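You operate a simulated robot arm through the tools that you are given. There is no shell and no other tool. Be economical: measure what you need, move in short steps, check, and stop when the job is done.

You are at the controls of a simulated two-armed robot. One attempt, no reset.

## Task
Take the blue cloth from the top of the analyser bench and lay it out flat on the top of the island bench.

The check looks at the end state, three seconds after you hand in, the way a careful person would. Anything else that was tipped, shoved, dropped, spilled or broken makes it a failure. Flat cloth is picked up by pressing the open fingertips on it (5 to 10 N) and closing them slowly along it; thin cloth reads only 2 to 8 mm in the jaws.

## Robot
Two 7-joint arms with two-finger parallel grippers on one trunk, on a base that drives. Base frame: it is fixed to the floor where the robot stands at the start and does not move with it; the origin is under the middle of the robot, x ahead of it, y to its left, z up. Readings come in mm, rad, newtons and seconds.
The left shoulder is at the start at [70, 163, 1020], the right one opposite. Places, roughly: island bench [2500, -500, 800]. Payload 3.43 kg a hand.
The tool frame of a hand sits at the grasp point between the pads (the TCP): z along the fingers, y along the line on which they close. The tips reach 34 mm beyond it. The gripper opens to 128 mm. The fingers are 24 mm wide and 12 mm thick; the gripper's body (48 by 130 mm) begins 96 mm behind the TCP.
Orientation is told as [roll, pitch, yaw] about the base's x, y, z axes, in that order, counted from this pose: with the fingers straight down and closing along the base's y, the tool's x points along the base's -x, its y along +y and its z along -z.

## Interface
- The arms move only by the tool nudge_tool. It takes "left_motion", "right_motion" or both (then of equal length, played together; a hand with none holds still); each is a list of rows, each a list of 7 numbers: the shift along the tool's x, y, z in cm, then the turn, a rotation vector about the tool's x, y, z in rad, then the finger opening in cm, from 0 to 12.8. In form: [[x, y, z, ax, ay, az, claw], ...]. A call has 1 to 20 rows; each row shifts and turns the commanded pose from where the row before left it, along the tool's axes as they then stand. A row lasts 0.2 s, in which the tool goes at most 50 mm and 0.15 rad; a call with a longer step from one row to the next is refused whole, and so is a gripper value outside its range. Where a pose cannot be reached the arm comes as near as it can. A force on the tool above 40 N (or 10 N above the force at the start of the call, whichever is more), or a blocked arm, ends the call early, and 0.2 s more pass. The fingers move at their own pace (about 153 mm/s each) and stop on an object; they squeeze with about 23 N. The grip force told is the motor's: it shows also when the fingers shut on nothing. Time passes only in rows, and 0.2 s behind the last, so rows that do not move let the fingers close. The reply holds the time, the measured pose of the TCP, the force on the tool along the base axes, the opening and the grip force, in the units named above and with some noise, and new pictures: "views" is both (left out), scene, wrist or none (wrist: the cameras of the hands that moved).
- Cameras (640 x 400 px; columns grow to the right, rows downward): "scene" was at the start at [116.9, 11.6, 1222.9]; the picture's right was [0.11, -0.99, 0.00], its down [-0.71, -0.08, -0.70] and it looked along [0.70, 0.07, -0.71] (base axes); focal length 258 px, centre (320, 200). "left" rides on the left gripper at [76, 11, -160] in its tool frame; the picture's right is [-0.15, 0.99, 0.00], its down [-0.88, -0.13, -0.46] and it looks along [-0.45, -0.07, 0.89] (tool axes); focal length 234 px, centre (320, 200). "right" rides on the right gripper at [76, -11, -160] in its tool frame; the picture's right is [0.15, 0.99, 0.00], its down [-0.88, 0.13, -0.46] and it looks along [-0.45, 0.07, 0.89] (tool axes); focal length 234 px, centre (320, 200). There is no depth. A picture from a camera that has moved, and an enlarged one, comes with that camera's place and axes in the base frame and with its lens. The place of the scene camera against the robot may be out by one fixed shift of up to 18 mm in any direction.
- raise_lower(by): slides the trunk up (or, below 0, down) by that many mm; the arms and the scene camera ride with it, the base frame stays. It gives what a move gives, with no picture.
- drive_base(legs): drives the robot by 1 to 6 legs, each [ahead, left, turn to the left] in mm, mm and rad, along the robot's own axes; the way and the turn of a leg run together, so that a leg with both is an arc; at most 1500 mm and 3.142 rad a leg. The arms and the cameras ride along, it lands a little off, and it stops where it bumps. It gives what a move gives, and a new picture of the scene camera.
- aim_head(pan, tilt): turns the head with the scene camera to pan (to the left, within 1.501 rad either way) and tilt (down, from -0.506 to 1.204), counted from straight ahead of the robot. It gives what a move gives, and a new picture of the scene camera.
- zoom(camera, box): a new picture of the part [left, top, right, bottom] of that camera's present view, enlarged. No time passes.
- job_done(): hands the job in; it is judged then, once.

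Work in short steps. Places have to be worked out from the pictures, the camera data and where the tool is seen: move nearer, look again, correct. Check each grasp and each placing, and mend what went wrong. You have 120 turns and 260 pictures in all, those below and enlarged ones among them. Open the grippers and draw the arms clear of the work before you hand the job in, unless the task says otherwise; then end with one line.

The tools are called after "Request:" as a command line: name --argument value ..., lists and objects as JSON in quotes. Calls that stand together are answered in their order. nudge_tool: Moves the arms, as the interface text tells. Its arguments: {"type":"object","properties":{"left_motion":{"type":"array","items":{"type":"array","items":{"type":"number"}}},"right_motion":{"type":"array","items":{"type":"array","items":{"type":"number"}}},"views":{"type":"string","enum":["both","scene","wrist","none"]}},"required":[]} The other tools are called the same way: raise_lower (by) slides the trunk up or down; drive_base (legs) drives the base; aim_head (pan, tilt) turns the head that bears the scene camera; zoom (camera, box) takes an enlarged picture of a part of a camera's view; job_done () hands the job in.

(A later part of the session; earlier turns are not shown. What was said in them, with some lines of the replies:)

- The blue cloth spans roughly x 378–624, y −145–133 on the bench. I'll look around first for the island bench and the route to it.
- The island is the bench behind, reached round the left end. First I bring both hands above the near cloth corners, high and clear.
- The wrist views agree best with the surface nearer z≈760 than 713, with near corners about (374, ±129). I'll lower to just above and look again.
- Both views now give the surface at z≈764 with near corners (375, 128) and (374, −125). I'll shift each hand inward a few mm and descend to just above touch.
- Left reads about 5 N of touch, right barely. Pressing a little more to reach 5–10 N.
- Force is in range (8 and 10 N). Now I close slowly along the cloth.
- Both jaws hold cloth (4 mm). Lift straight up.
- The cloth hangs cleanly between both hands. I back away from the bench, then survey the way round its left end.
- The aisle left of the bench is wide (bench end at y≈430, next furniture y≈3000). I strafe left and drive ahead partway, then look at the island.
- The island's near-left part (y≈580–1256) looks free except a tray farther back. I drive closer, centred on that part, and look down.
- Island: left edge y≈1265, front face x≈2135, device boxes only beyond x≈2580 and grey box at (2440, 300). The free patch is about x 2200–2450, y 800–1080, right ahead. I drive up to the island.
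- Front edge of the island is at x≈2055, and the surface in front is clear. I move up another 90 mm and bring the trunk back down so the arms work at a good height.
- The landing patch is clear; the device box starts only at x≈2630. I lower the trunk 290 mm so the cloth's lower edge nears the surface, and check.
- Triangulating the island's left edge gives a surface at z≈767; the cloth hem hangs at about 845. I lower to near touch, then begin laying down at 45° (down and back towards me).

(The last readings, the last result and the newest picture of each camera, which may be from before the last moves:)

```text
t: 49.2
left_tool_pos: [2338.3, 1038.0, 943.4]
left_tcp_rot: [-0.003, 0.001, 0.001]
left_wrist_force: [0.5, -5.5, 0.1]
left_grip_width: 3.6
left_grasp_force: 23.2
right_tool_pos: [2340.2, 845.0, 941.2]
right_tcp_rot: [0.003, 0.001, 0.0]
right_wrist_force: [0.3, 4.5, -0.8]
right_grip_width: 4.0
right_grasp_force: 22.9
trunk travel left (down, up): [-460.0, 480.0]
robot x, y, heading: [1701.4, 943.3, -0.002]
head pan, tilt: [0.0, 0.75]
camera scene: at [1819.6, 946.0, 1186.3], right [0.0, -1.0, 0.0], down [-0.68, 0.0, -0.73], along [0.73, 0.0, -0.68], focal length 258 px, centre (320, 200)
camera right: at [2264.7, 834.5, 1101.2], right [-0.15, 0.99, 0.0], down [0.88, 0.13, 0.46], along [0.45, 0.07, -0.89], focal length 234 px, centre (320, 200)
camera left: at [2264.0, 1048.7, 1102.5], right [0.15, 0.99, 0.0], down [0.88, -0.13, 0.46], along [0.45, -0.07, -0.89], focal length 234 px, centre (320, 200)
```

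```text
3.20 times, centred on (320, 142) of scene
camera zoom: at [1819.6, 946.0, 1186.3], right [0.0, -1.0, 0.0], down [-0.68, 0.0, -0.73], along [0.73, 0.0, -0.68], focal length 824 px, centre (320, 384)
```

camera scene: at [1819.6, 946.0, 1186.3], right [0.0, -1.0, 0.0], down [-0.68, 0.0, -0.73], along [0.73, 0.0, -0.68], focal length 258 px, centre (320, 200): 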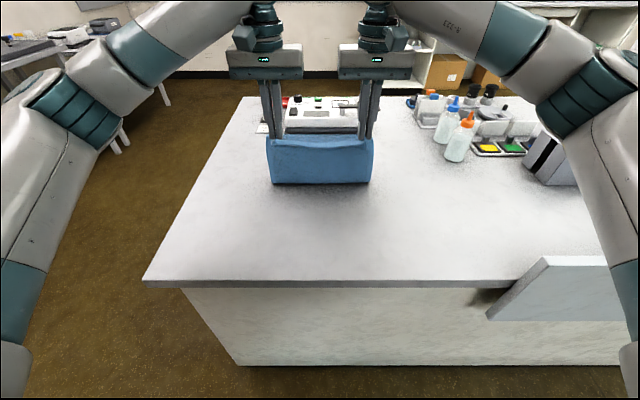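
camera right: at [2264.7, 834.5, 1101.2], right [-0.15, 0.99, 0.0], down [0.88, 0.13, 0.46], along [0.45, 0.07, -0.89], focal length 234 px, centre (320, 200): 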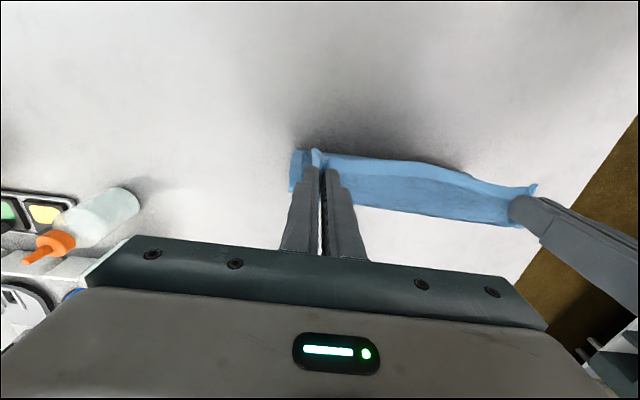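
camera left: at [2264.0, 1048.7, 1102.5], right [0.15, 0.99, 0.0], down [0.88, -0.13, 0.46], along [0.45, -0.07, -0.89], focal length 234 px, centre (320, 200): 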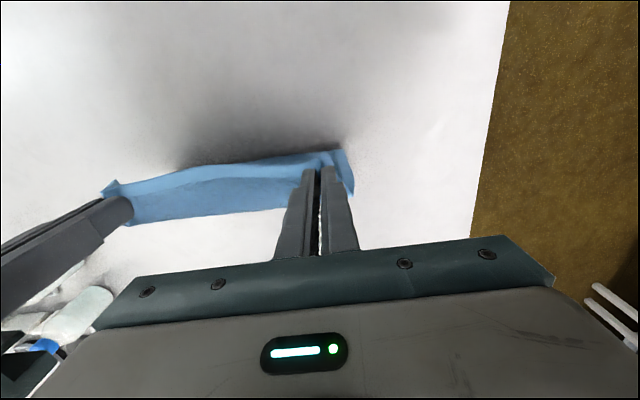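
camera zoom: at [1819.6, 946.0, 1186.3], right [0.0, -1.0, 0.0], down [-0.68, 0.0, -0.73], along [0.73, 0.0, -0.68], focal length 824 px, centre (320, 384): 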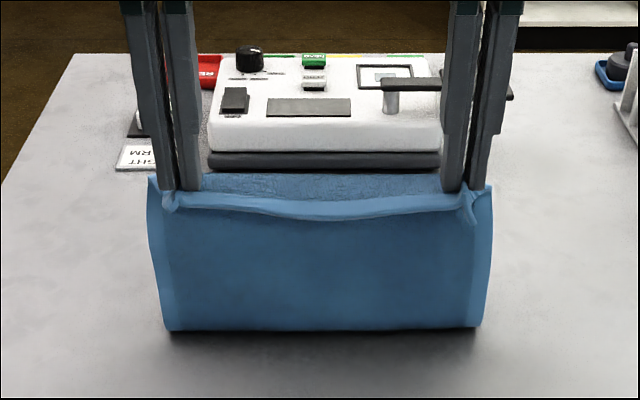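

The hem is right at the surface. I continue back and down a few rows and check that it trails forward.

Request:
nudge_tool --left_motion '[[1, 0, 0.6, 0, 0, 0, 0], [1, 0, 0.8, 0, 0, 0, 0], [1, 0, 0.9, 0, 0, 0, 0], [1, 0, 0.9, 0, 0, 0, 0], [1, 0, 0.9, 0, 0, 0, 0]]' --right_motion '[[1, 0, 0.6, 0, 0, 0, 0], [1, 0, 0.8, 0, 0, 0, 0], [1, 0, 0.9, 0, 0, 0, 0], [1, 0, 0.9, 0, 0, 0, 0], [1, 0, 0.9, 0, 0, 0, 0]]' --views "wrist"

Request:
zoom --camera "scene" --box '[200, 80, 440, 230]'

```text
t: 50.4
left_tool_pos: [2288.1, 1037.1, 901.0]
left_tcp_rot: [-0.001, 0.001, -0.001]
left_wrist_force: [0.8, -5.1, -1.2]
left_grip_width: 3.4
left_grasp_force: 22.7
right_tool_pos: [2291.5, 845.6, 900.7]
right_tcp_rot: [0.002, 0.0, -0.002]
right_wrist_force: [0.0, 4.7, -0.4]
right_grip_width: 3.9
right_grasp_force: 23.4
trunk travel left (down, up): [-460.0, 480.0]
robot x, y, heading: [1700.7, 941.9, -0.006]
head pan, tilt: [0.0, 0.75]
camera right: at [2215.5, 834.9, 1060.5], right [-0.15, 0.99, 0.0], down [0.88, 0.13, 0.46], along [0.45, 0.07, -0.89], focal length 234 px, centre (320, 200)
camera left: at [2212.6, 1049.6, 1060.2], right [0.15, 0.99, 0.0], down [0.88, -0.13, 0.46], along [0.45, -0.07, -0.89], focal length 234 px, centre (320, 200)
```

right: 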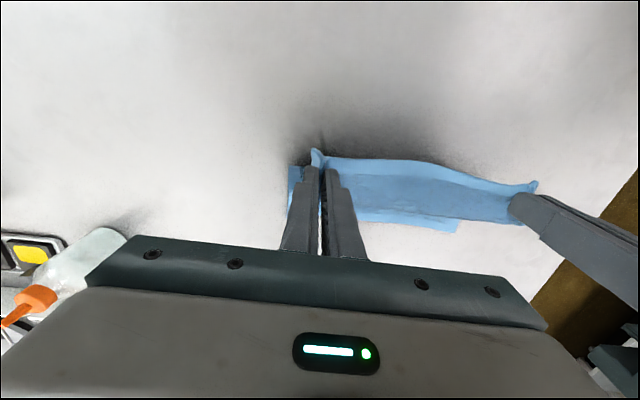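
left: 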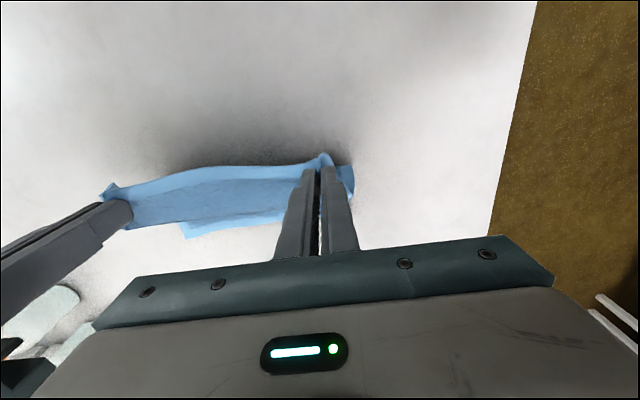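

```text
2.67 times, centred on (320, 155) of scene
camera zoom: at [1819.6, 946.0, 1186.3], right [0.0, -1.0, 0.0], down [-0.68, 0.0, -0.73], along [0.73, 0.0, -0.68], focal length 687 px, centre (320, 320)
```

zoom: 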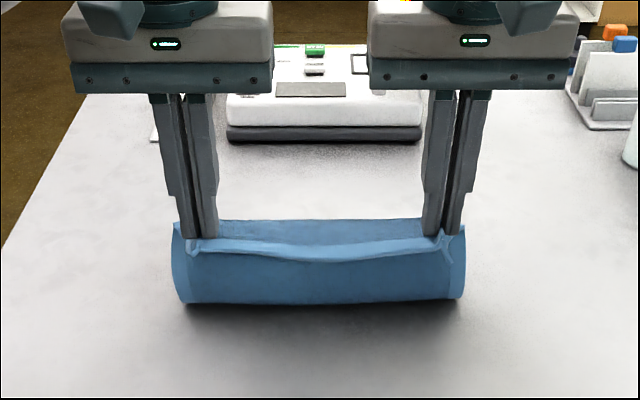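

The hem trails forward at x≈2387 as wanted. Continuing at 45° until the hands are ~14 mm above the end height.

Request:
nudge_tool --left_motion '[[1, 0, 1, 0, 0, 0, 0], [1, 0, 1, 0, 0, 0, 0], [1, 0, 1, 0, 0, 0, 0], [1, 0, 1, 0, 0, 0, 0], [1, 0, 1, 0, 0, 0, 0], [1, 0, 1, 0, 0, 0, 0], [1, 0, 1, 0, 0, 0, 0], [1, 0, 0.9, 0, 0, 0, 0], [1, 0, 0.7, 0, 0, 0, 0]]' --right_motion '[[1, 0, 1, 0, 0, 0, 0], [1, 0, 1, 0, 0, 0, 0], [1, 0, 1, 0, 0, 0, 0], [1, 0, 1, 0, 0, 0, 0], [1, 0, 1, 0, 0, 0, 0], [1, 0, 1, 0, 0, 0, 0], [1, 0, 1, 0, 0, 0, 0], [1, 0, 0.9, 0, 0, 0, 0], [1, 0, 0.7, 0, 0, 0, 0]]' --views "wrist"

Request:
zoom --camera "scene" --box '[200, 110, 440, 260]'

```text
t: 52.4
left_tool_pos: [2199.6, 1038.0, 815.0]
left_tcp_rot: [-0.001, 0.0, 0.001]
left_wrist_force: [-0.2, -4.9, 1.1]
left_grip_width: 3.6
left_grasp_force: 22.7
right_tool_pos: [2201.2, 844.6, 814.5]
right_tcp_rot: [0.002, 0.002, -0.001]
right_wrist_force: [-0.3, 4.9, 0.7]
right_grip_width: 3.9
right_grasp_force: 23.2
trunk travel left (down, up): [-460.0, 480.0]
robot x, y, heading: [1701.5, 944.0, -0.001]
head pan, tilt: [0.0, 0.75]
camera right: at [2125.1, 834.5, 974.1], right [-0.14, 0.99, 0.0], down [0.88, 0.13, 0.46], along [0.45, 0.07, -0.89], focal length 234 px, centre (320, 200)
camera left: at [2123.3, 1049.1, 974.9], right [0.15, 0.99, 0.0], down [0.88, -0.13, 0.46], along [0.45, -0.07, -0.89], focal length 234 px, centre (320, 200)
```

right: 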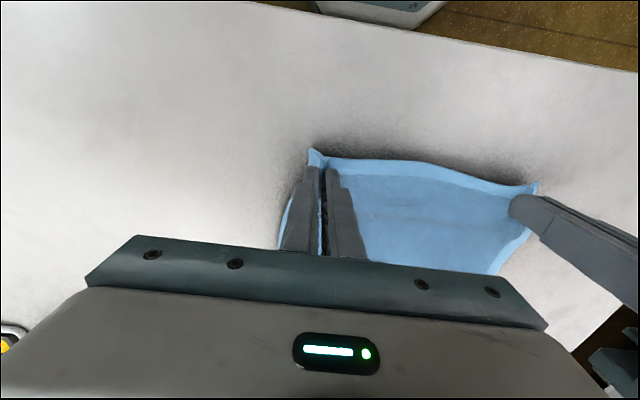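
left: 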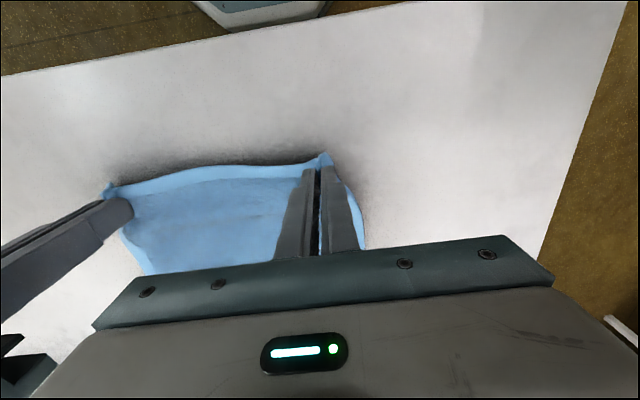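

```text
2.67 times, centred on (320, 185) of scene
camera zoom: at [1819.4, 945.9, 1186.3], right [0.0, -1.0, 0.0], down [-0.68, 0.0, -0.73], along [0.73, 0.0, -0.68], focal length 687 px, centre (320, 240)
```

zoom: 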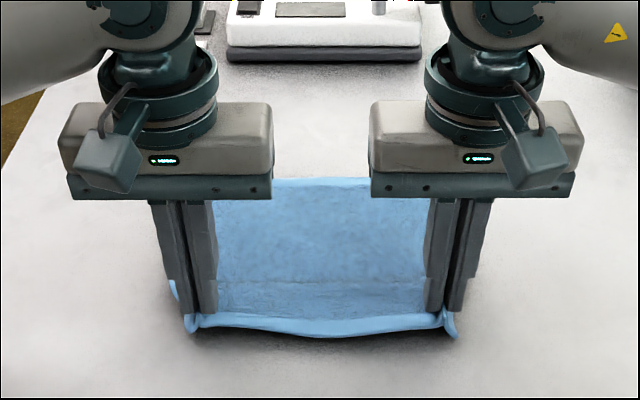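

Laying nicely flat. A little more back and down to light touch.

Request:
nudge_tool --left_motion '[[0.8, 0, 0.5, 0, 0, 0, 0], [0.8, 0, 0.4, 0, 0, 0, 0], [0.6, 0, 0.4, 0, 0, 0, 0], [0.2, 0, 0.3, 0, 0, 0, 0]]' --right_motion '[[0.8, 0, 0.5, 0, 0, 0, 0], [0.8, 0, 0.4, 0, 0, 0, 0], [0.6, 0, 0.4, 0, 0, 0, 0], [0.2, 0, 0.3, 0, 0, 0, 0]]' --views "wrist"

Request:
zoom --camera "scene" --box '[200, 110, 440, 260]'

```text
t: 53.4
left_tool_pos: [2174.5, 1037.1, 798.7]
left_tcp_rot: [-0.002, 0.001, 0.0]
left_wrist_force: [0.7, -4.6, 1.1]
left_grip_width: 3.7
left_grasp_force: 23.4
right_tool_pos: [2176.9, 845.0, 798.7]
right_tcp_rot: [0.002, -0.001, -0.002]
right_wrist_force: [-0.5, 4.5, 0.0]
right_grip_width: 4.0
right_grasp_force: 22.6
trunk travel left (down, up): [-460.0, 480.0]
robot x, y, heading: [1702.7, 947.8, 0.004]
head pan, tilt: [0.0, 0.75]
camera right: at [2101.5, 834.5, 958.9], right [-0.14, 0.99, 0.0], down [0.88, 0.13, 0.46], along [0.45, 0.07, -0.89], focal length 234 px, centre (320, 200)
camera left: at [2098.8, 1049.1, 959.3], right [0.15, 0.99, 0.0], down [0.88, -0.13, 0.46], along [0.45, -0.07, -0.89], focal length 234 px, centre (320, 200)
```

right: 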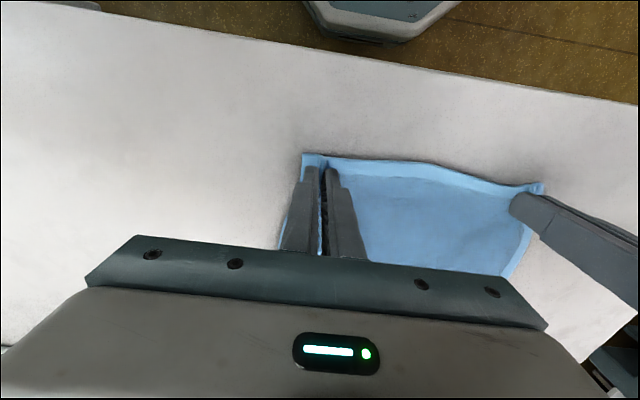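
left: 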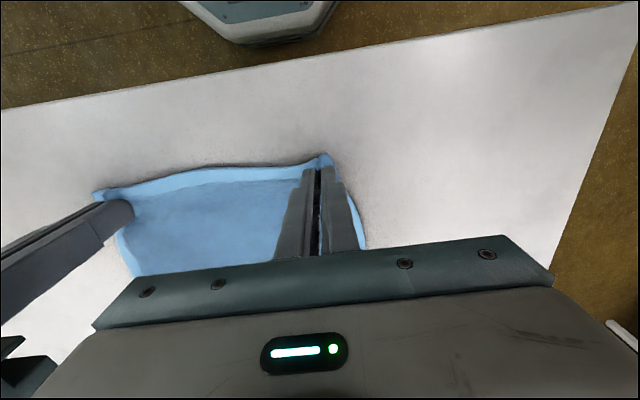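

```text
2.67 times, centred on (320, 185) of scene
camera zoom: at [1819.5, 946.0, 1186.3], right [0.0, -1.0, 0.0], down [-0.68, 0.0, -0.73], along [0.73, 0.0, -0.68], focal length 687 px, centre (320, 240)
```

zoom: 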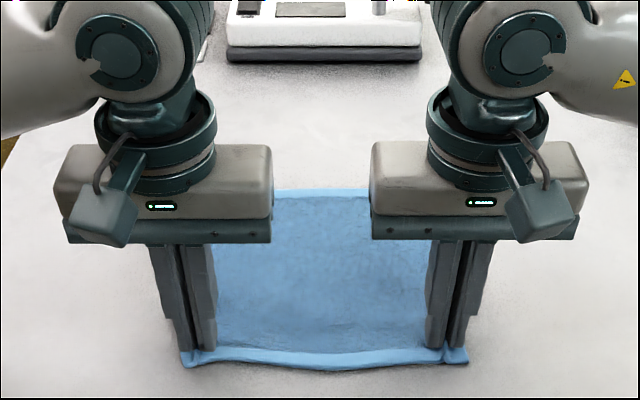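

Near touch height. Lower 1.5 mm more and open slowly so the fingers spread the pinched folds.

Request:
nudge_tool --left_motion '[[0.1, 0, 0.15, 0, 0, 0, 0], [0, 0, 0, 0, 0, 0, 0.8], [0, 0, 0, 0, 0, 0, 1.2], [0, 0, 0, 0, 0, 0, 1.6], [0, 0, 0, 0, 0, 0, 2.0], [0, 0, 0, 0, 0, 0, 2.5], [0, 0, 0, 0, 0, 0, 3], [0, 0, 0, 0, 0, 0, 3.5]]' --right_motion '[[0.1, 0, 0.15, 0, 0, 0, 0], [0, 0, 0, 0, 0, 0, 0.8], [0, 0, 0, 0, 0, 0, 1.2], [0, 0, 0, 0, 0, 0, 1.6], [0, 0, 0, 0, 0, 0, 2.0], [0, 0, 0, 0, 0, 0, 2.5], [0, 0, 0, 0, 0, 0, 3], [0, 0, 0, 0, 0, 0, 3.5]]' --views "wrist"

```text
t: 55.2
left_tool_pos: [2172.8, 1038.7, 799.3]
left_tcp_rot: [-0.001, 0.0, -0.001]
left_wrist_force: [0.1, 0.7, 1.5]
left_grip_width: 33.8
left_grasp_force: 0.1
right_tool_pos: [2175.0, 845.2, 798.9]
right_tcp_rot: [0.001, -0.001, -0.002]
right_wrist_force: [0.3, -0.4, 2.3]
right_grip_width: 33.7
right_grasp_force: 0.1
trunk travel left (down, up): [-460.0, 480.0]
robot x, y, heading: [1697.8, 943.1, -0.001]
head pan, tilt: [0.0, 0.75]
camera right: at [2100.2, 834.5, 957.4], right [-0.15, 0.99, 0.0], down [0.88, 0.13, 0.46], along [0.45, 0.07, -0.89], focal length 234 px, centre (320, 200)
camera left: at [2097.6, 1049.2, 958.2], right [0.15, 0.99, 0.0], down [0.88, -0.13, 0.46], along [0.45, -0.07, -0.89], focal length 234 px, centre (320, 200)
```

right: 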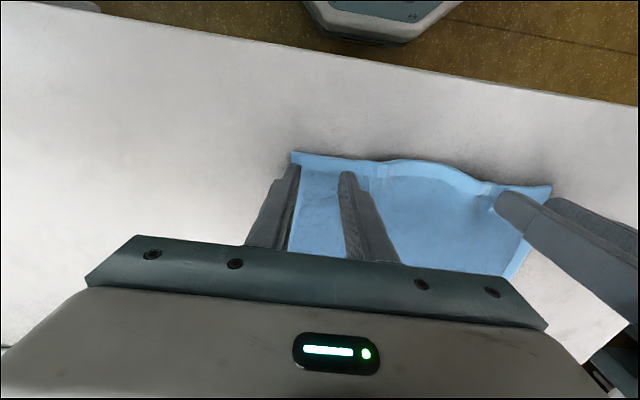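
left: 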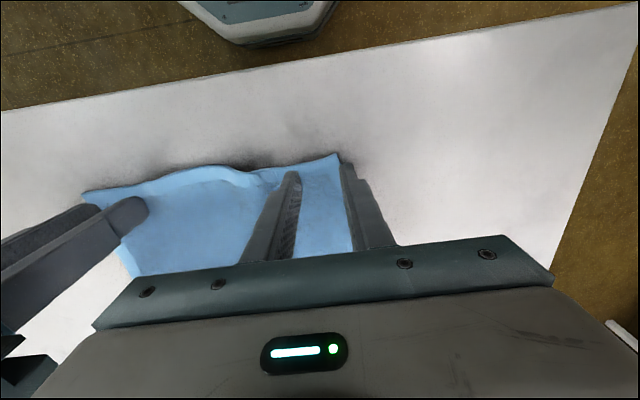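

The folds spread, though the near hem bulges a bit in the middle. I lift the hands straight up and look.

Request:
nudge_tool --left_motion '[[0, 0, -1, 0, 0, 0, 3.5], [0, 0, -2, 0, 0, 0, 3.5], [0, 0, -4, 0, 0, 0, 3.5], [0, 0, -4, 0, 0, 0, 3.5], [0, 0, -4, 0, 0, 0, 3.5]]' --right_motion '[[0, 0, -1, 0, 0, 0, 3.5], [0, 0, -2, 0, 0, 0, 3.5], [0, 0, -4, 0, 0, 0, 3.5], [0, 0, -4, 0, 0, 0, 3.5], [0, 0, -4, 0, 0, 0, 3.5]]' --views "wrist"

Request:
zoom --camera "scene" --box '[200, 130, 440, 280]'

```text
t: 56.4
left_tool_pos: [2174.6, 1035.7, 949.7]
left_tcp_rot: [0.0, 0.0, 0.0]
left_wrist_force: [-0.9, 0.7, 0.5]
left_grip_width: 34.8
left_grasp_force: 0.0
right_tool_pos: [2173.9, 845.1, 946.1]
right_tcp_rot: [0.0, -0.002, -0.002]
right_wrist_force: [-1.0, 0.2, 0.0]
right_grip_width: 34.7
right_grasp_force: 0.1
trunk travel left (down, up): [-460.0, 480.0]
robot x, y, heading: [1705.7, 938.9, -0.004]
head pan, tilt: [0.0, 0.75]
camera right: at [2097.7, 834.8, 1106.2], right [-0.15, 0.99, 0.0], down [0.88, 0.13, 0.46], along [0.45, 0.07, -0.89], focal length 234 px, centre (320, 200)
camera left: at [2098.2, 1048.4, 1109.9], right [0.15, 0.99, 0.0], down [0.88, -0.13, 0.46], along [0.45, -0.07, -0.89], focal length 234 px, centre (320, 200)
```

right: 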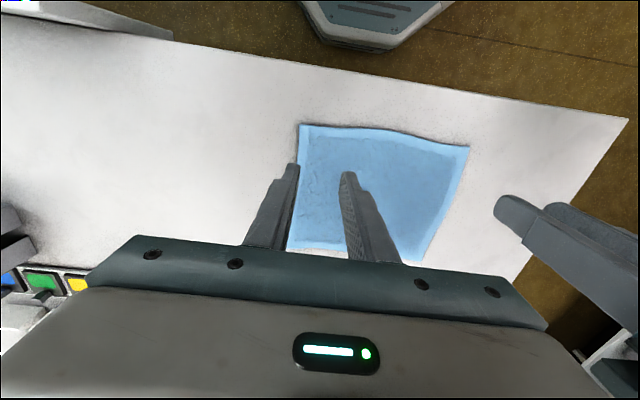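
left: 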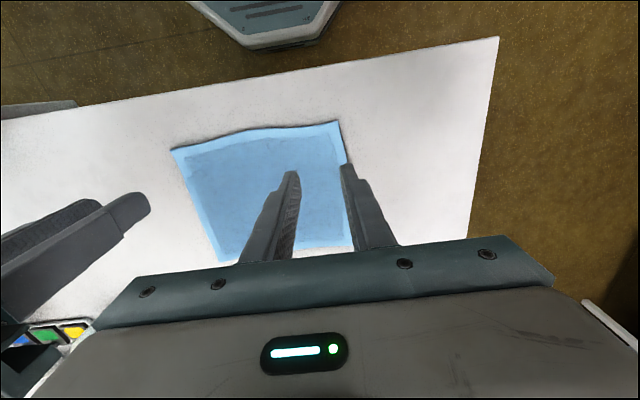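

```text
2.67 times, centred on (320, 205) of scene
camera zoom: at [1817.8, 946.0, 1186.3], right [0.0, -1.0, 0.0], down [-0.68, 0.0, -0.73], along [0.73, 0.0, -0.68], focal length 687 px, centre (320, 187)
```

zoom: 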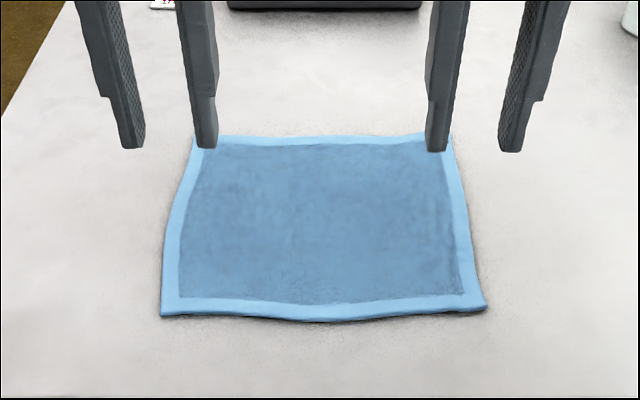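

The cloth lies flat, full border visible on all sides. I raise the hands and back off for a final check.

Request:
nudge_tool --left_motion '[[0, 0, -4, 0, 0, 0, 5], [0, 0, -4, 0, 0, 0, 5], [0, 0, -4, 0, 0, 0, 5]]' --right_motion '[[0, 0, -4, 0, 0, 0, 5], [0, 0, -4, 0, 0, 0, 5], [0, 0, -4, 0, 0, 0, 5]]' --views "none"

Request:
drive_base --legs '[[-350, 0, 0]]'

Request:
zoom --camera "scene" --box '[160, 60, 480, 260]'

```text
t: 57.2
left_tool_pos: [2171.2, 1039.1, 1069.6]
left_tcp_rot: [0.0, -0.002, -0.001]
left_wrist_force: [-0.6, -0.1, 0.6]
left_grip_width: 49.9
left_grasp_force: 0.0
right_tool_pos: [2173.2, 845.5, 1067.6]
right_tcp_rot: [0.001, -0.003, 0.0]
right_wrist_force: [0.3, 0.3, 1.3]
right_grip_width: 50.1
right_grasp_force: 0.0
trunk travel left (down, up): [-460.0, 480.0]
robot x, y, heading: [1697.3, 942.1, 0.0]
head pan, tilt: [0.0, 0.75]
```

```text
t: 59.5
left_tool_pos: [1822.1, 1035.5, 1067.2]
left_tcp_rot: [0.0, -0.001, -0.005]
left_wrist_force: [-0.2, 0.1, 0.3]
left_grip_width: 49.9
left_grasp_force: 0.0
right_tool_pos: [1822.4, 844.3, 1067.5]
right_tcp_rot: [0.001, -0.001, -0.007]
right_wrist_force: [0.7, 0.3, 0.4]
right_grip_width: 50.0
right_grasp_force: 0.1
trunk travel left (down, up): [-460.0, 480.0]
robot x, y, heading: [1351.3, 946.7, -0.011]
head pan, tilt: [0.0, 0.75]
camera scene: at [1466.8, 946.8, 1186.3], right [-0.01, -1.0, 0.0], down [-0.68, 0.01, -0.73], along [0.73, -0.01, -0.68], focal length 258 px, centre (320, 200)
```

scene: 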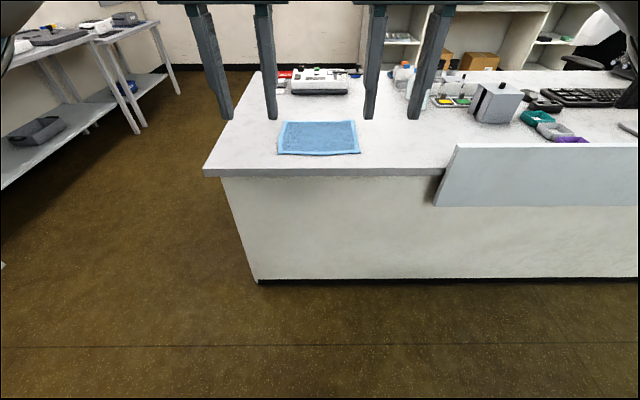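

```text
2.00 times, centred on (320, 160) of scene
camera zoom: at [1466.8, 946.8, 1186.3], right [-0.01, -1.0, 0.0], down [-0.68, 0.01, -0.73], along [0.73, -0.01, -0.68], focal length 515 px, centre (320, 280)
```

zoom: 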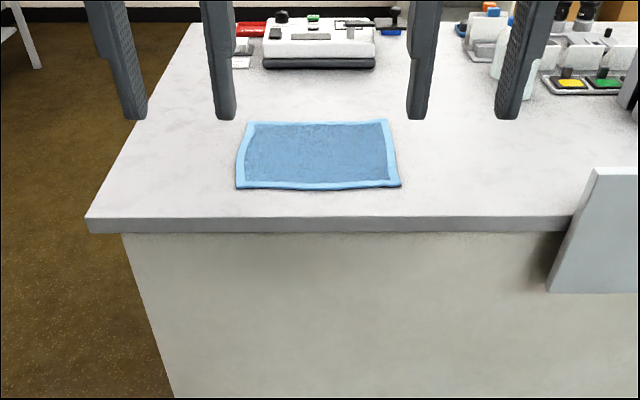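

The cloth is flat on the island bench, nothing else there was moved, and the arms are clear with the grippers open, so I hand in.

Request:
job_done

```text
The job is handed in.
```

I moved the blue cloth from the analyser bench to the island bench, where it lies flat with its full border visible. I saw nothing else disturbed, and I handed in with the grippers open and the arms clear.
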